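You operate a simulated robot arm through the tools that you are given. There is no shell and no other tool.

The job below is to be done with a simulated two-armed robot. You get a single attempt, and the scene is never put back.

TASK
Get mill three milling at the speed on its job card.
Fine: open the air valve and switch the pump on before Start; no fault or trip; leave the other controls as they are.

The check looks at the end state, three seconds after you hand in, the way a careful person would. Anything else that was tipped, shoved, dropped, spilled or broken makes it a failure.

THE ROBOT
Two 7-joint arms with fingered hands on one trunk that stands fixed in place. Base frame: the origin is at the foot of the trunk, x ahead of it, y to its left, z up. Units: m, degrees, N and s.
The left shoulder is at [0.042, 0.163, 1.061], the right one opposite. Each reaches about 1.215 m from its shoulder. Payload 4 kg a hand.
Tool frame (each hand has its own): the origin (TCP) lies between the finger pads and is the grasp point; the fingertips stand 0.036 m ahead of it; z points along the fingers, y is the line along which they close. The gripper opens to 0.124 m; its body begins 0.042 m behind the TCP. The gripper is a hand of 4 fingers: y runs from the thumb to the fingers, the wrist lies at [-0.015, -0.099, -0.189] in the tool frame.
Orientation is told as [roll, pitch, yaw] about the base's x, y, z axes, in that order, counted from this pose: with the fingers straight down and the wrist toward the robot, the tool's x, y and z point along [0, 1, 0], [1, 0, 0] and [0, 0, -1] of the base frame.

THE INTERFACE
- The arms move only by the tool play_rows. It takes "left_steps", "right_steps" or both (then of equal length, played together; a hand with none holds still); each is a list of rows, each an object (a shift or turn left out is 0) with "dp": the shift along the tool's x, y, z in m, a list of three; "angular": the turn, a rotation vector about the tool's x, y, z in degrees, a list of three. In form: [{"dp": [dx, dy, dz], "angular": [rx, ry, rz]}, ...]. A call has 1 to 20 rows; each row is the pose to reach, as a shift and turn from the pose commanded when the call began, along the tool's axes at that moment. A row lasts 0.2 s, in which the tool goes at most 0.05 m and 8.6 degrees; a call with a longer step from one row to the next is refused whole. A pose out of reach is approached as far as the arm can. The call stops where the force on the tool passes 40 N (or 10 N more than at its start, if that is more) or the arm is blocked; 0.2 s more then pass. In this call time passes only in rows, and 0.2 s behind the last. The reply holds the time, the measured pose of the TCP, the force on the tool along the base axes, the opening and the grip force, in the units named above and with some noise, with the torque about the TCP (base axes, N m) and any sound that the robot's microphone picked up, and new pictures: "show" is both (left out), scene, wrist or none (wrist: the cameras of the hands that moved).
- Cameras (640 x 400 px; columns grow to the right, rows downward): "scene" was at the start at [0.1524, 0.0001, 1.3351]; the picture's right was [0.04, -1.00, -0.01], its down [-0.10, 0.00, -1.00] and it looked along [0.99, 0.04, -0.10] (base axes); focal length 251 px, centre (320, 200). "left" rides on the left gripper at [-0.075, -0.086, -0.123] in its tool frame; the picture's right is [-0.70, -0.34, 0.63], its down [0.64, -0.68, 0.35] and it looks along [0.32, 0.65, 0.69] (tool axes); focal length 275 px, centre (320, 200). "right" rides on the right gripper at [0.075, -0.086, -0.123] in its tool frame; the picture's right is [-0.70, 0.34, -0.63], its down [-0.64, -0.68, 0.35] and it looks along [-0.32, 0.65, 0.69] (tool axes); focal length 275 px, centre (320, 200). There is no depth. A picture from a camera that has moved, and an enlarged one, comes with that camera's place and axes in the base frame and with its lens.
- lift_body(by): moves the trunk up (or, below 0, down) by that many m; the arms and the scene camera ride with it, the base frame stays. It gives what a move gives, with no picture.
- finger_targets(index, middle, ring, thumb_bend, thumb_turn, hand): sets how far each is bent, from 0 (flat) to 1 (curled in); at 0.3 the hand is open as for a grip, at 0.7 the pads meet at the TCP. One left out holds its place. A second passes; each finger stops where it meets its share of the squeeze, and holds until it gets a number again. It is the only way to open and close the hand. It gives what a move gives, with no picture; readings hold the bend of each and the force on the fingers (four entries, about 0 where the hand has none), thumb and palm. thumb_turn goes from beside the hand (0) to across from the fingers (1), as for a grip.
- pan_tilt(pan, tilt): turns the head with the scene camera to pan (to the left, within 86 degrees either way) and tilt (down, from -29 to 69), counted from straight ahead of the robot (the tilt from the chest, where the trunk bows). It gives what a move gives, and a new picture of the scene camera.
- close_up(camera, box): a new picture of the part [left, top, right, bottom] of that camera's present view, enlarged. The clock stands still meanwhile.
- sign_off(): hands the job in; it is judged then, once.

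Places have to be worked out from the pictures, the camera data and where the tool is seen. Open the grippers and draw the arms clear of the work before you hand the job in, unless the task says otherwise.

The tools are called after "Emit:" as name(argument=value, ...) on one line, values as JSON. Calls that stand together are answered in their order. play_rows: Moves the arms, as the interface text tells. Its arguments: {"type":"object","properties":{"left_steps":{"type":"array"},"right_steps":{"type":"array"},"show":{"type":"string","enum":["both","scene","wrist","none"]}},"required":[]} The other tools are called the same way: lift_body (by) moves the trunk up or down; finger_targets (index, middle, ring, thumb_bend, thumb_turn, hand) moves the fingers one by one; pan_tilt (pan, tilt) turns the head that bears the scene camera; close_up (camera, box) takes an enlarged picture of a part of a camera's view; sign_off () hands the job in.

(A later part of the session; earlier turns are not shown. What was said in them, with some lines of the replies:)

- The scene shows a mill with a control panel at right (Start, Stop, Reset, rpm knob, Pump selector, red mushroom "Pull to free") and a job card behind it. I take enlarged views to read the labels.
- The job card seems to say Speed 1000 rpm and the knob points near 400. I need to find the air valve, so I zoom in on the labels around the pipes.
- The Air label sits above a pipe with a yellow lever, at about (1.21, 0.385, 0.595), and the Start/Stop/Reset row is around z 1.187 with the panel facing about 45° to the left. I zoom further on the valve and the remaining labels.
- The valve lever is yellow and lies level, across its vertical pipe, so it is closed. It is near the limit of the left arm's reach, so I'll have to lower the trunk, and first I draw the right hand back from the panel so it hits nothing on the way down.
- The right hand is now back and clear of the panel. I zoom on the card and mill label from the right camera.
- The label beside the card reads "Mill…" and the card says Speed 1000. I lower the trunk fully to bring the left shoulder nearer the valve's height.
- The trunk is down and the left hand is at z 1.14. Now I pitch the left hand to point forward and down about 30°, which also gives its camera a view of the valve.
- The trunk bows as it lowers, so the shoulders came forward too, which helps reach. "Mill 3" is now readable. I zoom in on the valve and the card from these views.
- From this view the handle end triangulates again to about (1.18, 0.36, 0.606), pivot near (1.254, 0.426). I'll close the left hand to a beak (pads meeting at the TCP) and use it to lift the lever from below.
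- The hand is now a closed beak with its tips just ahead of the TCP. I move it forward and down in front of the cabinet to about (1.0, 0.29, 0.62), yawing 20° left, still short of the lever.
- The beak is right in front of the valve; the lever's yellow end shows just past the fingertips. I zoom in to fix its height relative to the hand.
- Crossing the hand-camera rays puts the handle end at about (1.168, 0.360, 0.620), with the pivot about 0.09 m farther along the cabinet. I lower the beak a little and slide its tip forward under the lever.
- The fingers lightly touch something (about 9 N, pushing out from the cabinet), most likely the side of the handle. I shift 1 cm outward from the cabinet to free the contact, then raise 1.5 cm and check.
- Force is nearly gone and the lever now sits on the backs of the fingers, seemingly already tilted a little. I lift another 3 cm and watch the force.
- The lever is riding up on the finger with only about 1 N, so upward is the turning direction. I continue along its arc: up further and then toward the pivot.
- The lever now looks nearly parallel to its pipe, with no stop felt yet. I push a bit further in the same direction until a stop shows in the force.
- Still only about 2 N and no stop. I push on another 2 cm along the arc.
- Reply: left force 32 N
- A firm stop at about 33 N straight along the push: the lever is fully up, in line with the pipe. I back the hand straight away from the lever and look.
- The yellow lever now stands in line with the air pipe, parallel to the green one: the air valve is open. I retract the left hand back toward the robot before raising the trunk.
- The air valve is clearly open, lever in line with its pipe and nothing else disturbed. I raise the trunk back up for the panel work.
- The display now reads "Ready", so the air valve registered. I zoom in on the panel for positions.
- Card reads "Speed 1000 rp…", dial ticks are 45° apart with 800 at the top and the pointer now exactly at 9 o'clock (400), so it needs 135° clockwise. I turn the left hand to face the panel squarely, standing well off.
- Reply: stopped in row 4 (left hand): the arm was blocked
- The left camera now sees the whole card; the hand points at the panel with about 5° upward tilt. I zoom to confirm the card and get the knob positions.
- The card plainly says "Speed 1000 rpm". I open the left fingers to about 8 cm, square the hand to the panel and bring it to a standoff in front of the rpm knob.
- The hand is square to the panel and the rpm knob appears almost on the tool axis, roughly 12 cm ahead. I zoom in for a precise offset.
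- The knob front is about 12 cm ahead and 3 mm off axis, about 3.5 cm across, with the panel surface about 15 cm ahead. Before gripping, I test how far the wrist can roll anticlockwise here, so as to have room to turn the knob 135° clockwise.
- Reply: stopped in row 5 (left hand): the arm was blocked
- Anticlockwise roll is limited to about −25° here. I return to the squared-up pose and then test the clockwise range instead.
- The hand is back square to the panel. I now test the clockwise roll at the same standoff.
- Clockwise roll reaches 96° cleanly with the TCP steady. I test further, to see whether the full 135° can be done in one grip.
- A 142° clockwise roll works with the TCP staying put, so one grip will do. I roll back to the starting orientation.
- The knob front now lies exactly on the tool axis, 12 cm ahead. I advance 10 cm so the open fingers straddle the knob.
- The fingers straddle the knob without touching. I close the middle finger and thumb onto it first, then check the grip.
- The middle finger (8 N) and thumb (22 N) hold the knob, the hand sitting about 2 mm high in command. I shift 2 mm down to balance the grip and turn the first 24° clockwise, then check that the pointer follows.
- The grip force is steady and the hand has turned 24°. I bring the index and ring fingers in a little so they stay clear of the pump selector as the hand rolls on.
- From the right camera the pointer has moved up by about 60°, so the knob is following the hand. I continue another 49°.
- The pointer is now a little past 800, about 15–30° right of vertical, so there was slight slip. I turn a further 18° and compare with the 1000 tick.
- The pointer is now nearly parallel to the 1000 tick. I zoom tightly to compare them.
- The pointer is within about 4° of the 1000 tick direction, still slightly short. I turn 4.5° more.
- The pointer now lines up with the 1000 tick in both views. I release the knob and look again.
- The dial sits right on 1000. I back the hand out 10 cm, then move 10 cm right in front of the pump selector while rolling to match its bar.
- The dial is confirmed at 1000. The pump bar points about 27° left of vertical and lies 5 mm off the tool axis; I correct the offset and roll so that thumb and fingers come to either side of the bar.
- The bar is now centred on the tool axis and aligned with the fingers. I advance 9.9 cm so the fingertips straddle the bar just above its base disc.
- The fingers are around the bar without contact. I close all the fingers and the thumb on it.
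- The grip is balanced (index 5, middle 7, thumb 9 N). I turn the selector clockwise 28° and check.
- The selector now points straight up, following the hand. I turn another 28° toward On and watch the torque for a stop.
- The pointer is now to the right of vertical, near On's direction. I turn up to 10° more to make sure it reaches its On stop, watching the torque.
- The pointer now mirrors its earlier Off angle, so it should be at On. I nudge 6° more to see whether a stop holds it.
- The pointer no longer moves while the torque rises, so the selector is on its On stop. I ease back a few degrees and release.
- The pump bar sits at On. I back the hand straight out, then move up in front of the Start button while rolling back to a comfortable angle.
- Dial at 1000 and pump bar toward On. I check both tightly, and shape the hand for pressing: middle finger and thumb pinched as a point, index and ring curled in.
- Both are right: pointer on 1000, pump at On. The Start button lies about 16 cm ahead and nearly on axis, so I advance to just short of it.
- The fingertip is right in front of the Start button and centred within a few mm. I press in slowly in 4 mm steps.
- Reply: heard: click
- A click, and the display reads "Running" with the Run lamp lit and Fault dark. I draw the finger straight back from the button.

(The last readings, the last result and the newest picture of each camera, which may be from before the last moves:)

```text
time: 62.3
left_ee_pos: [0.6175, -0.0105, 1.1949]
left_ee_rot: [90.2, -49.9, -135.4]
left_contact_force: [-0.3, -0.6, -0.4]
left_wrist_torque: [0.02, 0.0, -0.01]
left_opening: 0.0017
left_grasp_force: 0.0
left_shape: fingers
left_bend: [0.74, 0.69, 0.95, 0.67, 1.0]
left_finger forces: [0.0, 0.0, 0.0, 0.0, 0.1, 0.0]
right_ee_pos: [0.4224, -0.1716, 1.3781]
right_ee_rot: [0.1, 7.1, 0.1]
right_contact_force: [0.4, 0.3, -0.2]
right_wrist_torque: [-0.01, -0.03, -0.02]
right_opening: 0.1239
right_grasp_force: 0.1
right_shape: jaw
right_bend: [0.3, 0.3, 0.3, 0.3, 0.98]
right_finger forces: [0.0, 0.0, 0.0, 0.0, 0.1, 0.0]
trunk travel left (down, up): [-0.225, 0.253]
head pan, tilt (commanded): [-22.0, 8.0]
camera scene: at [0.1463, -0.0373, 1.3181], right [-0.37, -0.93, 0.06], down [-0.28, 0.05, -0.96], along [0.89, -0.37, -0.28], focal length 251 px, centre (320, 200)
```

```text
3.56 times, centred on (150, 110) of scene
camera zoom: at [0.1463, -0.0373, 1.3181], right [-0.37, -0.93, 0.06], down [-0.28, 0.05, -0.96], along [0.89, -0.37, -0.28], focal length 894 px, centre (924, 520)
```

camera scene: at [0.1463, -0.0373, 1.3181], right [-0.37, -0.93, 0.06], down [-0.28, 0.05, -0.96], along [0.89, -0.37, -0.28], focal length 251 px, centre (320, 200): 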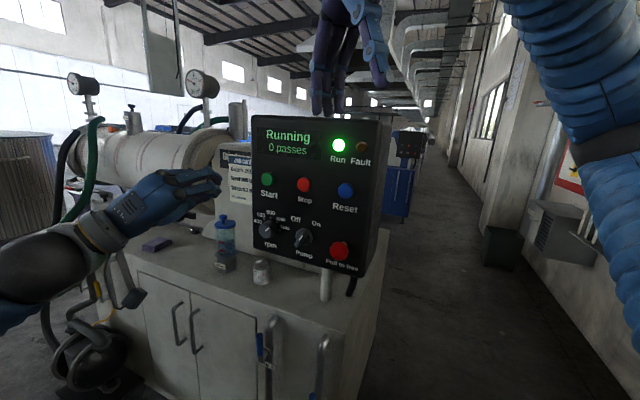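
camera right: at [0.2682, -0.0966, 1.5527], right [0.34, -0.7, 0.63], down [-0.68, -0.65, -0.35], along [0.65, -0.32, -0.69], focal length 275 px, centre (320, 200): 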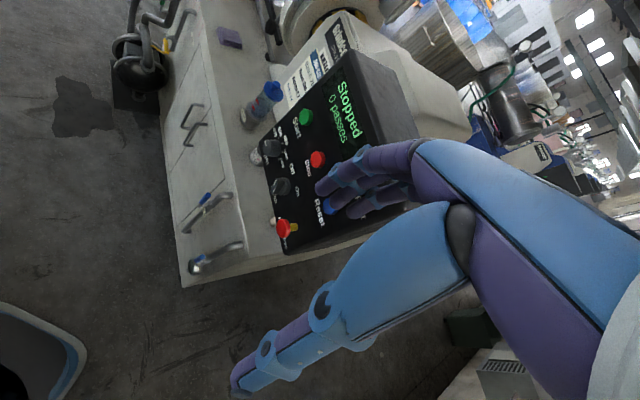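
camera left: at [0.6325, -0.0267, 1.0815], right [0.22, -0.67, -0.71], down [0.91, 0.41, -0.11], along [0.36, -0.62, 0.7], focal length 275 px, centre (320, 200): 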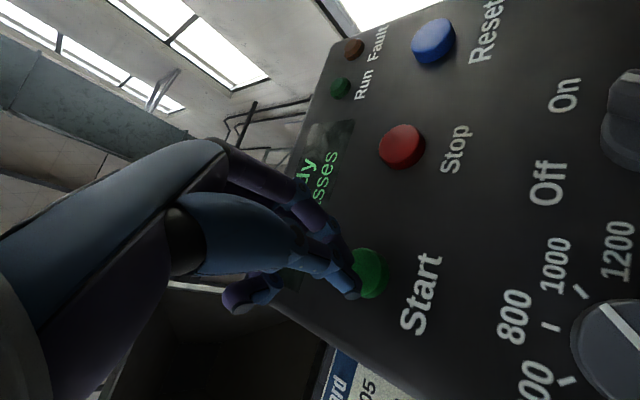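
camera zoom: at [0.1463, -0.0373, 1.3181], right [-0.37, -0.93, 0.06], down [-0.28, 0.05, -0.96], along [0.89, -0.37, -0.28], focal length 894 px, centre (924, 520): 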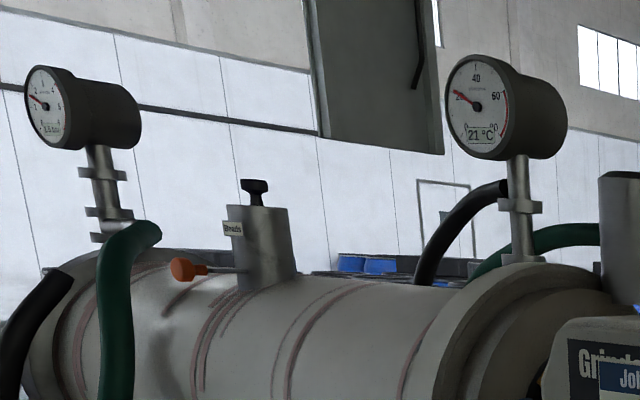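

It is running with Run lit, gauge at 21 °C and pressure on. I open the left hand and move it away to the left, clear of the machine.

Emit:
finger_targets(hand="left", index=0.3, middle=0.3, ring=0.3, thumb_bend=0.3, thumb_turn=0.98)

Emit:
play_rows(left_steps=[{"dp": [0.0172, -0.0143, -0.0365]}, {"dp": [0.0343, -0.0287, -0.073]}, {"dp": [0.0515, -0.043, -0.1095]}, {"dp": [0.0687, -0.0573, -0.146]}, {"dp": [0.0858, -0.0717, -0.1825]}, {"dp": [0.103, -0.086, -0.219]}], show="both")

Emit:
close_up(camera="scene", box=[230, 100, 400, 280])

Emit:
close_up(camera="scene", box=[60, 60, 240, 160])

```text
time: 63.3
left_ee_pos: [0.6181, -0.0103, 1.1953]
left_ee_rot: [90.2, -49.8, -135.3]
left_contact_force: [0.3, -0.3, -0.6]
left_wrist_torque: [0.01, 0.01, 0.0]
left_opening: 0.1233
left_grasp_force: 0.0
left_shape: fingers
left_bend: [0.3, 0.3, 0.3, 0.3, 0.96]
left_finger forces: [0.0, 0.0, 0.0, 0.1, 0.0, 0.0]
right_ee_pos: [0.4241, -0.1731, 1.3777]
right_ee_rot: [0.1, 7.0, 0.2]
right_contact_force: [-0.5, 0.5, -0.5]
right_wrist_torque: [0.01, 0.01, -0.06]
right_opening: 0.1238
right_grasp_force: 0.0
right_shape: jaw
right_bend: [0.3, 0.3, 0.3, 0.3, 0.98]
right_finger forces: [0.0, 0.1, 0.0, 0.0, 0.0, 0.0]
trunk travel left (down, up): [-0.225, 0.253]
head pan, tilt (commanded): [-22.0, 8.0]
```

```text
time: 64.7
left_ee_pos: [0.5602, 0.2394, 1.1944]
left_ee_rot: [90.1, -49.9, -135.5]
left_contact_force: [-1.0, 0.5, -0.2]
left_wrist_torque: [0.0, 0.01, 0.0]
left_opening: 0.1233
left_grasp_force: 0.1
left_shape: fingers
left_bend: [0.3, 0.3, 0.3, 0.3, 0.96]
left_finger forces: [0.0, 0.0, 0.0, 0.1, 0.0, 0.0]
right_ee_pos: [0.4227, -0.1729, 1.3798]
right_ee_rot: [0.2, 7.0, 0.1]
right_contact_force: [0.0, -0.7, 0.2]
right_wrist_torque: [0.01, -0.05, 0.0]
right_opening: 0.1237
right_grasp_force: 0.1
right_shape: jaw
right_bend: [0.3, 0.3, 0.3, 0.3, 0.98]
right_finger forces: [0.1, 0.1, 0.1, 0.0, 0.0, 0.1]
trunk travel left (down, up): [-0.225, 0.253]
head pan, tilt (commanded): [-22.0, 8.0]
camera scene: at [0.146, -0.0375, 1.3182], right [-0.37, -0.93, 0.06], down [-0.28, 0.05, -0.96], along [0.89, -0.37, -0.28], focal length 251 px, centre (320, 200)
camera left: at [0.4735, 0.3253, 1.0825], right [0.22, -0.67, -0.71], down [0.91, 0.41, -0.1], along [0.36, -0.62, 0.7], focal length 275 px, centre (320, 200)
```

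scene: 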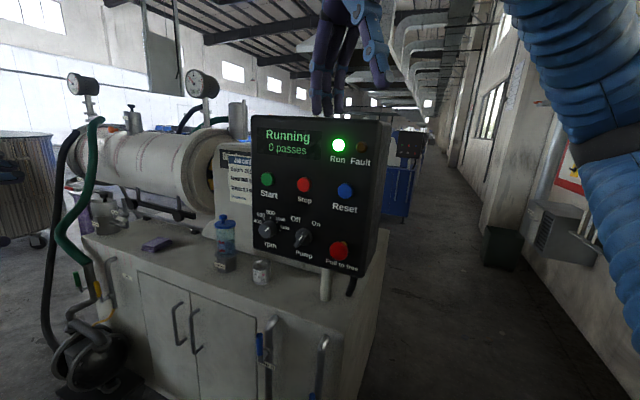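
left: 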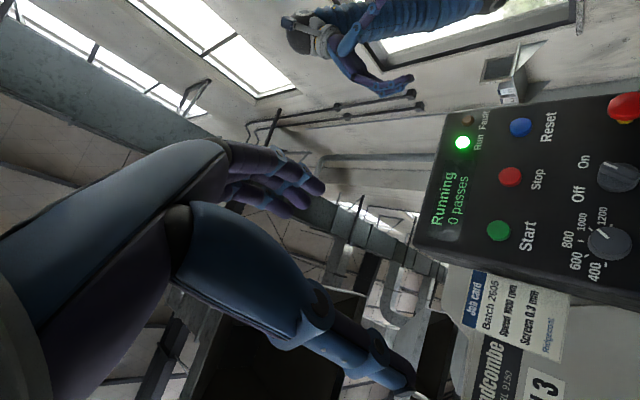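

```text
2.22 times, centred on (315, 190) of scene
camera zoom: at [0.146, -0.0375, 1.3182], right [-0.37, -0.93, 0.06], down [-0.28, 0.05, -0.96], along [0.89, -0.37, -0.28], focal length 559 px, centre (331, 222)
```

zoom: 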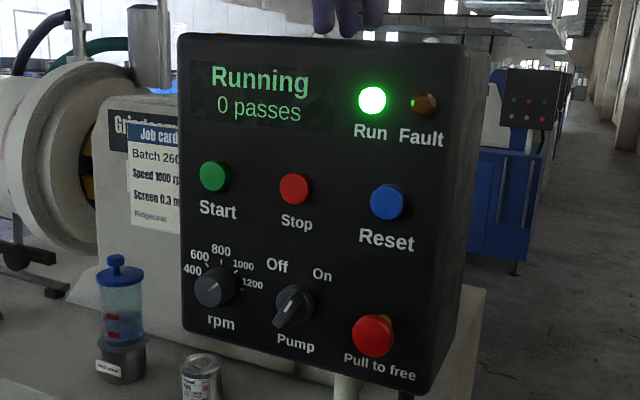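

```text
3.56 times, centred on (150, 110) of scene
camera zoom: at [0.146, -0.0375, 1.3182], right [-0.37, -0.93, 0.06], down [-0.28, 0.05, -0.96], along [0.89, -0.37, -0.28], focal length 894 px, centre (924, 520)
```

zoom: 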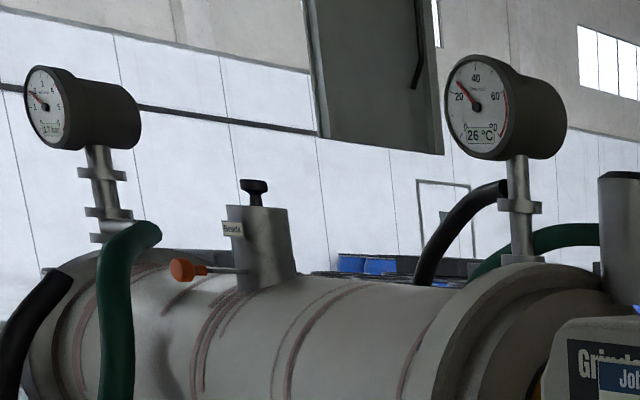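

Still running, temperature now 26 °C, so I watch whether it settles. I hold still for a few seconds and check the gauges and lamps again.

Emit:
play_rows(left_steps=[{"dp": [0, 0, 0]}, {"dp": [0, 0, 0]}, {"dp": [0, 0, 0]}, {"dp": [0, 0, 0]}, {"dp": [0, 0, 0]}, {"dp": [0, 0, 0]}, {"dp": [0, 0, 0]}, {"dp": [0, 0, 0]}, {"dp": [0, 0, 0]}, {"dp": [0, 0, 0]}], show="none")

Emit:
close_up(camera="scene", box=[230, 100, 400, 280])

Emit:
close_up(camera="scene", box=[180, 60, 240, 110])

Emit:
close_up(camera="scene", box=[55, 60, 115, 110])

```text
time: 66.9
left_ee_pos: [0.5606, 0.2384, 1.1951]
left_ee_rot: [90.2, -49.9, -135.3]
left_contact_force: [0.0, -0.1, -0.1]
left_wrist_torque: [-0.01, 0.01, 0.0]
left_opening: 0.1234
left_grasp_force: 0.1
left_shape: fingers
left_bend: [0.3, 0.3, 0.3, 0.3, 0.96]
left_finger forces: [0.1, 0.1, 0.1, 0.0, 0.0, 0.0]
right_ee_pos: [0.4237, -0.1726, 1.3787]
right_ee_rot: [0.2, 7.0, 0.1]
right_contact_force: [0.3, 0.3, -0.3]
right_wrist_torque: [0.0, 0.03, 0.01]
right_opening: 0.1236
right_grasp_force: 0.1
right_shape: jaw
right_bend: [0.3, 0.3, 0.3, 0.3, 0.98]
right_finger forces: [0.0, 0.1, 0.0, 0.1, 0.0, 0.0]
trunk travel left (down, up): [-0.225, 0.253]
head pan, tilt (commanded): [-22.0, 8.0]
```

```text
2.22 times, centred on (315, 190) of scene
camera zoom: at [0.147, -0.0378, 1.3179], right [-0.37, -0.93, 0.06], down [-0.28, 0.05, -0.96], along [0.89, -0.37, -0.28], focal length 559 px, centre (331, 222)
```

zoom: 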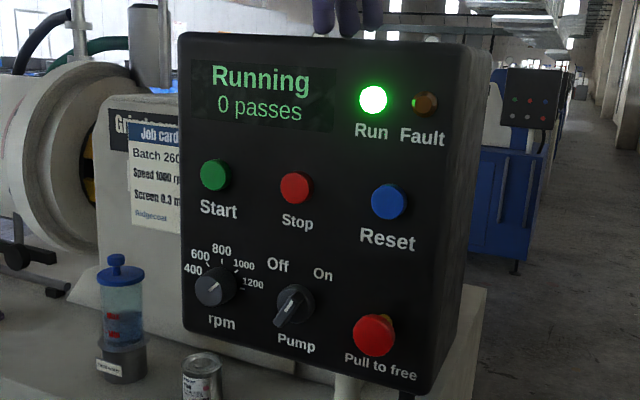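

```text
8.00 times, centred on (210, 85) of scene
camera zoom: at [0.147, -0.0378, 1.3179], right [-0.37, -0.93, 0.06], down [-0.28, 0.05, -0.96], along [0.89, -0.37, -0.28], focal length 2012 px, centre (1200, 1120)
```

zoom: 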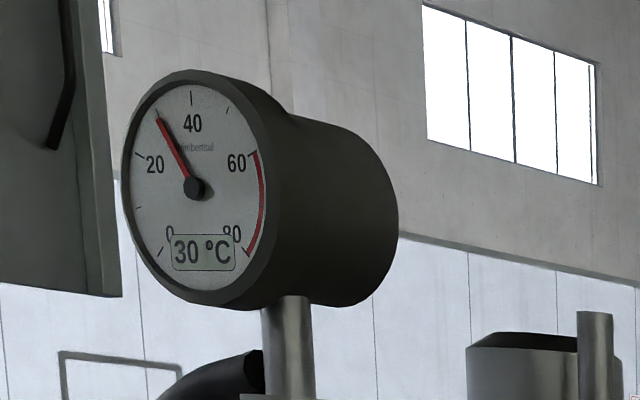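

```text
8.00 times, centred on (85, 85) of scene
camera zoom: at [0.147, -0.0378, 1.3179], right [-0.37, -0.93, 0.06], down [-0.28, 0.05, -0.96], along [0.89, -0.37, -0.28], focal length 2012 px, centre (2200, 1120)
```

zoom: 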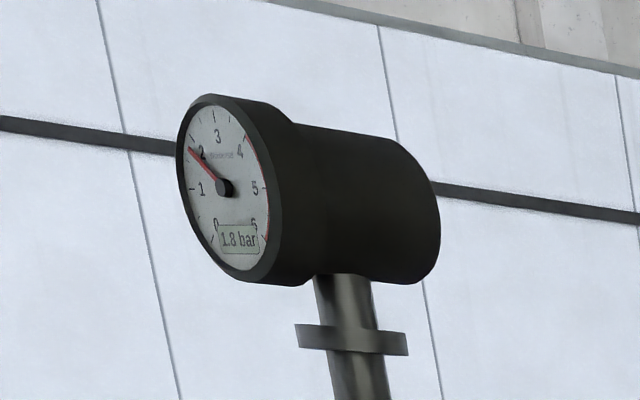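

Pressure holds at 1.8 bar and the temperature reads 30 °C, well below the red band. I keep watching a few more seconds to see it level off.

Emit:
play_rows(left_steps=[{"dp": [0, 0, 0]}, {"dp": [0, 0, 0]}, {"dp": [0, 0, 0]}, {"dp": [0, 0, 0]}, {"dp": [0, 0, 0]}, {"dp": [0, 0, 0]}, {"dp": [0, 0, 0]}, {"dp": [0, 0, 0]}, {"dp": [0, 0, 0]}, {"dp": [0, 0, 0]}, {"dp": [0, 0, 0]}, {"dp": [0, 0, 0]}, {"dp": [0, 0, 0]}, {"dp": [0, 0, 0]}, {"dp": [0, 0, 0]}, {"dp": [0, 0, 0]}, {"dp": [0, 0, 0]}, {"dp": [0, 0, 0]}, {"dp": [0, 0, 0]}, {"dp": [0, 0, 0]}], show="none")

Emit:
close_up(camera="scene", box=[60, 60, 240, 160])

Emit:
close_up(camera="scene", box=[230, 100, 400, 280])

```text
time: 71.1
left_ee_pos: [0.5611, 0.2399, 1.1947]
left_ee_rot: [90.2, -49.8, -135.3]
left_contact_force: [0.6, -0.4, -0.9]
left_wrist_torque: [-0.01, -0.01, -0.01]
left_opening: 0.1233
left_grasp_force: 0.1
left_shape: fingers
left_bend: [0.3, 0.3, 0.3, 0.3, 0.96]
left_finger forces: [0.0, 0.0, 0.0, 0.0, 0.1, 0.0]
right_ee_pos: [0.4235, -0.1733, 1.3781]
right_ee_rot: [0.2, 7.2, 0.2]
right_contact_force: [-0.1, 1.4, 0.9]
right_wrist_torque: [0.0, -0.01, 0.02]
right_opening: 0.1236
right_grasp_force: 0.1
right_shape: jaw
right_bend: [0.3, 0.3, 0.3, 0.3, 0.98]
right_finger forces: [0.1, 0.0, 0.0, 0.0, 0.0, 0.1]
trunk travel left (down, up): [-0.225, 0.253]
head pan, tilt (commanded): [-22.0, 8.0]
```

```text
3.56 times, centred on (150, 110) of scene
camera zoom: at [0.147, -0.0378, 1.3179], right [-0.37, -0.93, 0.06], down [-0.28, 0.05, -0.96], along [0.89, -0.37, -0.28], focal length 894 px, centre (924, 520)
```

zoom: 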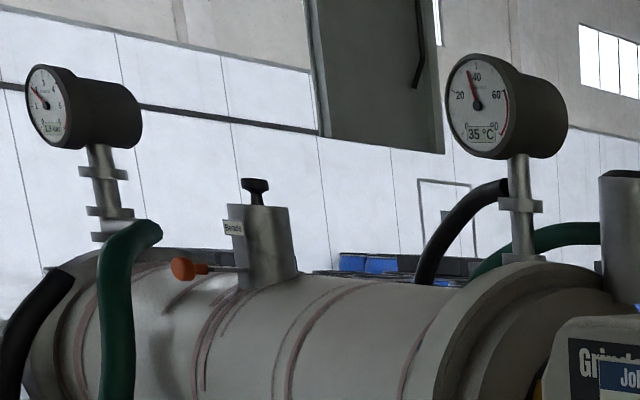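

```text
2.22 times, centred on (315, 190) of scene
camera zoom: at [0.147, -0.0378, 1.3179], right [-0.37, -0.93, 0.06], down [-0.28, 0.05, -0.96], along [0.89, -0.37, -0.28], focal length 559 px, centre (331, 222)
```

zoom: 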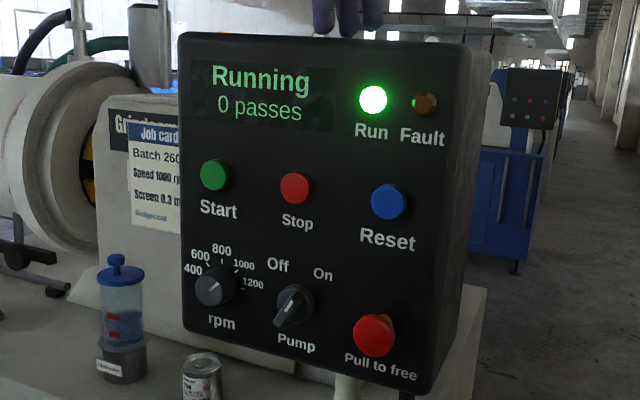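

Running steadily; the temperature (35 °C) is rising ever more slowly, heading for the mid‑40s, well under the 60 °C red mark. I pan left to check that the valve and bench are as they should be.

Emit:
pan_tilt(pan=5, tilt=15)

Emit:
play_rows(left_steps=[{"dp": [0, 0, -0.02]}, {"dp": [0, 0, -0.04]}, {"dp": [0, 0, -0.04]}, {"dp": [0, 0, -0.04]}, {"dp": [0, 0, -0.04]}, {"dp": [0, 0, -0.04]}, {"dp": [0, 0, -0.04]}, {"dp": [0, 0, -0.04]}, {"dp": [0, 0, -0.04]}, {"dp": [0, 0, -0.04]}, {"dp": [0, 0, -0.04]}, {"dp": [0, 0, -0.04]}, {"dp": [0, 0, -0.04]}, {"dp": [0, 0, -0.04]}, {"dp": [0, 0, -0.04]}, {"dp": [0, 0, -0.04]}, {"dp": [0, 0, -0.04]}, {"dp": [0, 0, -0.04]}, {"dp": [0, 0, -0.04]}, {"dp": [0, 0, -0.04]}], show="scene")

Emit:
close_up(camera="scene", box=[200, 60, 560, 320])

Emit:
close_up(camera="scene", box=[220, 200, 320, 320])

Emit:
close_up(camera="scene", box=[210, 80, 370, 170])

```text
time: 72.0
left_ee_pos: [0.5599, 0.2388, 1.1956]
left_ee_rot: [90.0, -49.9, -135.2]
left_contact_force: [0.0, 0.2, 0.0]
left_wrist_torque: [-0.01, -0.02, -0.02]
left_opening: 0.1232
left_grasp_force: 0.0
left_shape: fingers
left_bend: [0.3, 0.3, 0.3, 0.3, 0.96]
left_finger forces: [0.1, 0.0, 0.0, 0.0, 0.0, 0.0]
right_ee_pos: [0.4241, -0.1726, 1.3783]
right_ee_rot: [0.2, 7.1, 0.2]
right_contact_force: [-0.2, -0.1, -0.1]
right_wrist_torque: [-0.02, 0.02, 0.02]
right_opening: 0.124
right_grasp_force: 0.1
right_shape: jaw
right_bend: [0.3, 0.3, 0.3, 0.3, 0.98]
right_finger forces: [0.0, 0.0, 0.0, 0.1, 0.0, 0.1]
trunk travel left (down, up): [-0.225, 0.253]
head pan, tilt (commanded): [5.0, 15.0]
camera scene: at [0.1524, 0.005, 1.3056], right [0.09, -1.0, -0.01], down [-0.4, -0.02, -0.92], along [0.91, 0.08, -0.4], focal length 251 px, centre (320, 200)
```

scene: 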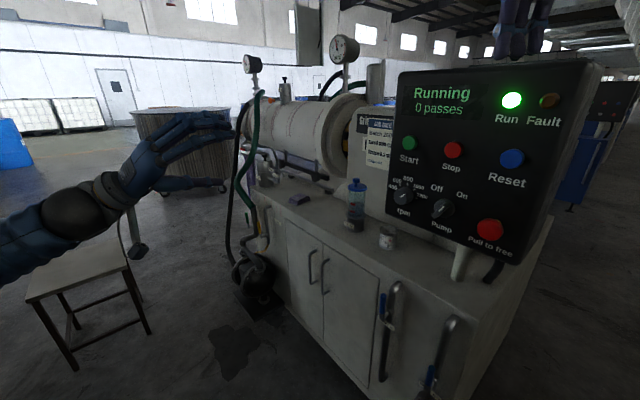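

```text
time: 76.2
left_ee_pos: [0.5334, 0.2661, 1.1944]
left_ee_rot: [90.1, -49.8, -135.3]
left_contact_force: [0.0, 0.8, -0.9]
left_wrist_torque: [0.02, 0.01, 0.08]
left_opening: 0.1236
left_grasp_force: 0.0
left_shape: fingers
left_bend: [0.3, 0.3, 0.3, 0.3, 0.96]
left_finger forces: [0.0, 0.0, 0.1, 0.1, 0.0, 0.0]
right_ee_pos: [0.4234, -0.1713, 1.379]
right_ee_rot: [0.1, 7.3, 0.2]
right_contact_force: [-0.8, 1.3, 0.1]
right_wrist_torque: [0.01, 0.0, 0.02]
right_opening: 0.1239
right_grasp_force: 0.2
right_shape: jaw
right_bend: [0.3, 0.3, 0.3, 0.3, 0.98]
right_finger forces: [0.0, 0.1, 0.0, 0.0, 0.0, 0.0]
trunk travel left (down, up): [-0.225, 0.253]
head pan, tilt (commanded): [5.0, 15.0]
camera scene: at [0.1524, 0.0051, 1.3056], right [0.09, -1.0, -0.01], down [-0.4, -0.02, -0.92], along [0.91, 0.08, -0.4], focal length 251 px, centre (320, 200)
```

scene: 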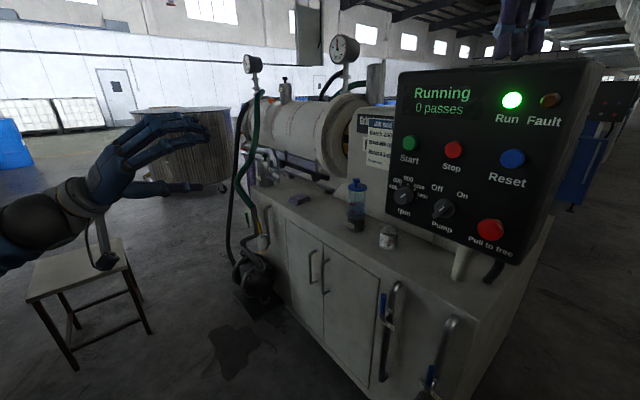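

```text
1.54 times, centred on (380, 190) of scene
camera zoom: at [0.1524, 0.0051, 1.3056], right [0.09, -1.0, -0.01], down [-0.4, -0.02, -0.92], along [0.91, 0.08, -0.4], focal length 387 px, centre (228, 215)
```

zoom: 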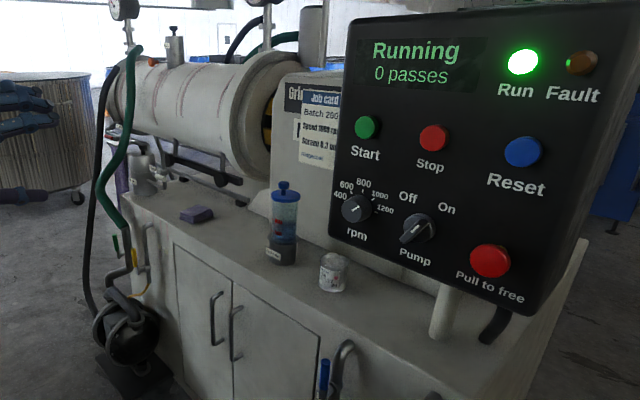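

```text
3.33 times, centred on (270, 260) of scene
camera zoom: at [0.1524, 0.0051, 1.3056], right [0.09, -1.0, -0.01], down [-0.4, -0.02, -0.92], along [0.91, 0.08, -0.4], focal length 838 px, centre (487, 0)
```

zoom: 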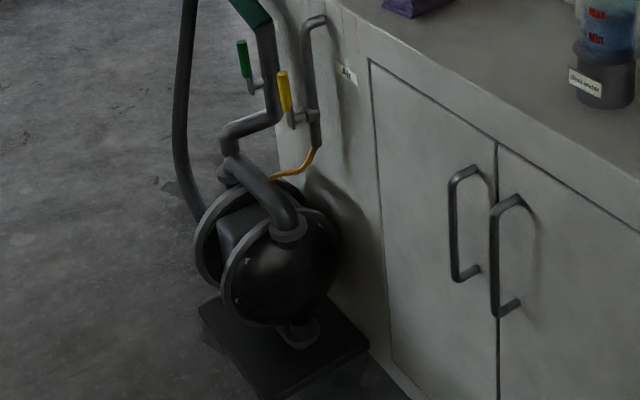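

```text
4.00 times, centred on (290, 125) of scene
camera zoom: at [0.1524, 0.0051, 1.3056], right [0.09, -1.0, -0.01], down [-0.4, -0.02, -0.92], along [0.91, 0.08, -0.4], focal length 1006 px, centre (440, 500)
```

zoom: 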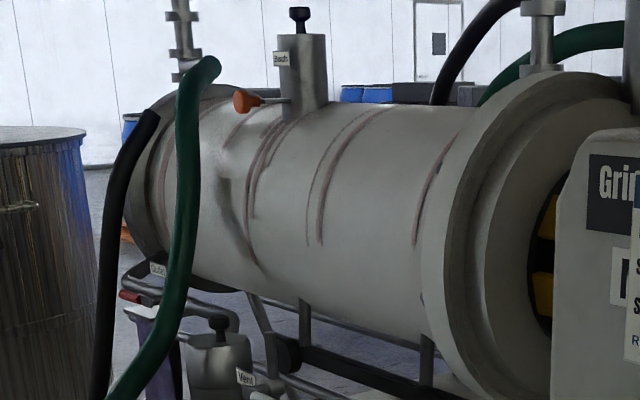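

The valve is open, the bench items and other levers look untouched, and it still reads Running. One last look at the temperature gauge and dial before handing in.

Emit:
close_up(camera="scene", box=[320, 25, 370, 75])

Emit:
close_up(camera="scene", box=[380, 170, 480, 250])

```text
8.00 times, centred on (345, 50) of scene
camera zoom: at [0.1524, 0.0051, 1.3056], right [0.09, -1.0, -0.01], down [-0.4, -0.02, -0.92], along [0.91, 0.08, -0.4], focal length 2012 px, centre (120, 1400)
```

zoom: 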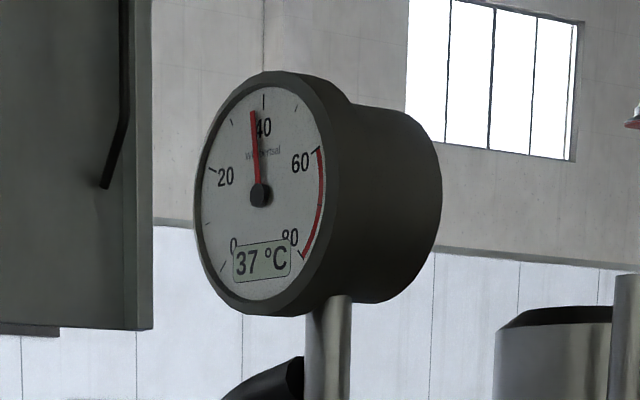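

```text
5.00 times, centred on (430, 210) of scene
camera zoom: at [0.1524, 0.0051, 1.3056], right [0.09, -1.0, -0.01], down [-0.4, -0.02, -0.92], along [0.91, 0.08, -0.4], focal length 1257 px, centre (-230, 150)
```

zoom: 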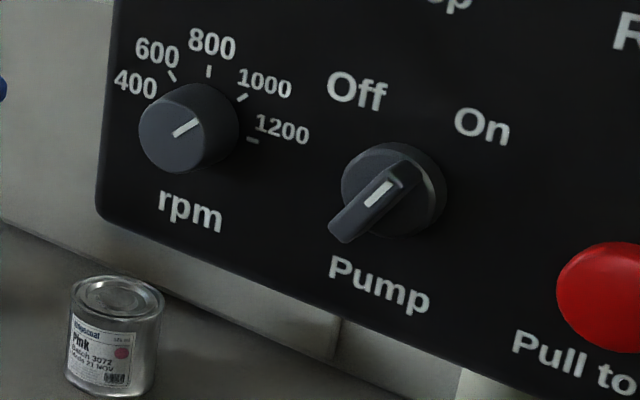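

The temperature is levelling at 37 °C, the dial is on 1000, the pump is On, the Run lamp is lit and there is no fault. Both hands are open and clear, so I hand the job in.

Emit:
sign_off()

```text
The job is handed in.
```

Mill three is running at 1000 rpm, the speed on its job card (batch 2605). I have handed the job in.

- **Order:** I opened the air valve first, then set the speed dial from 400 to 1000. Then I switched the pump on and pressed Start.
- **State when I handed in:** About 15 seconds after Start the display read "Running", the Run lamp was lit and the Fault lamp was dark. The temperature gauge read 37 °C and was levelling off, well below its red mark at 60 °C. The pressure gauge last read 1.8 bar, about ten seconds earlier.
- **Other controls:** I left Stop, Reset, the emergency stop and the other valves alone. The last pictures showed the bench and floor undisturbed, with both hands open and clear of the machine.
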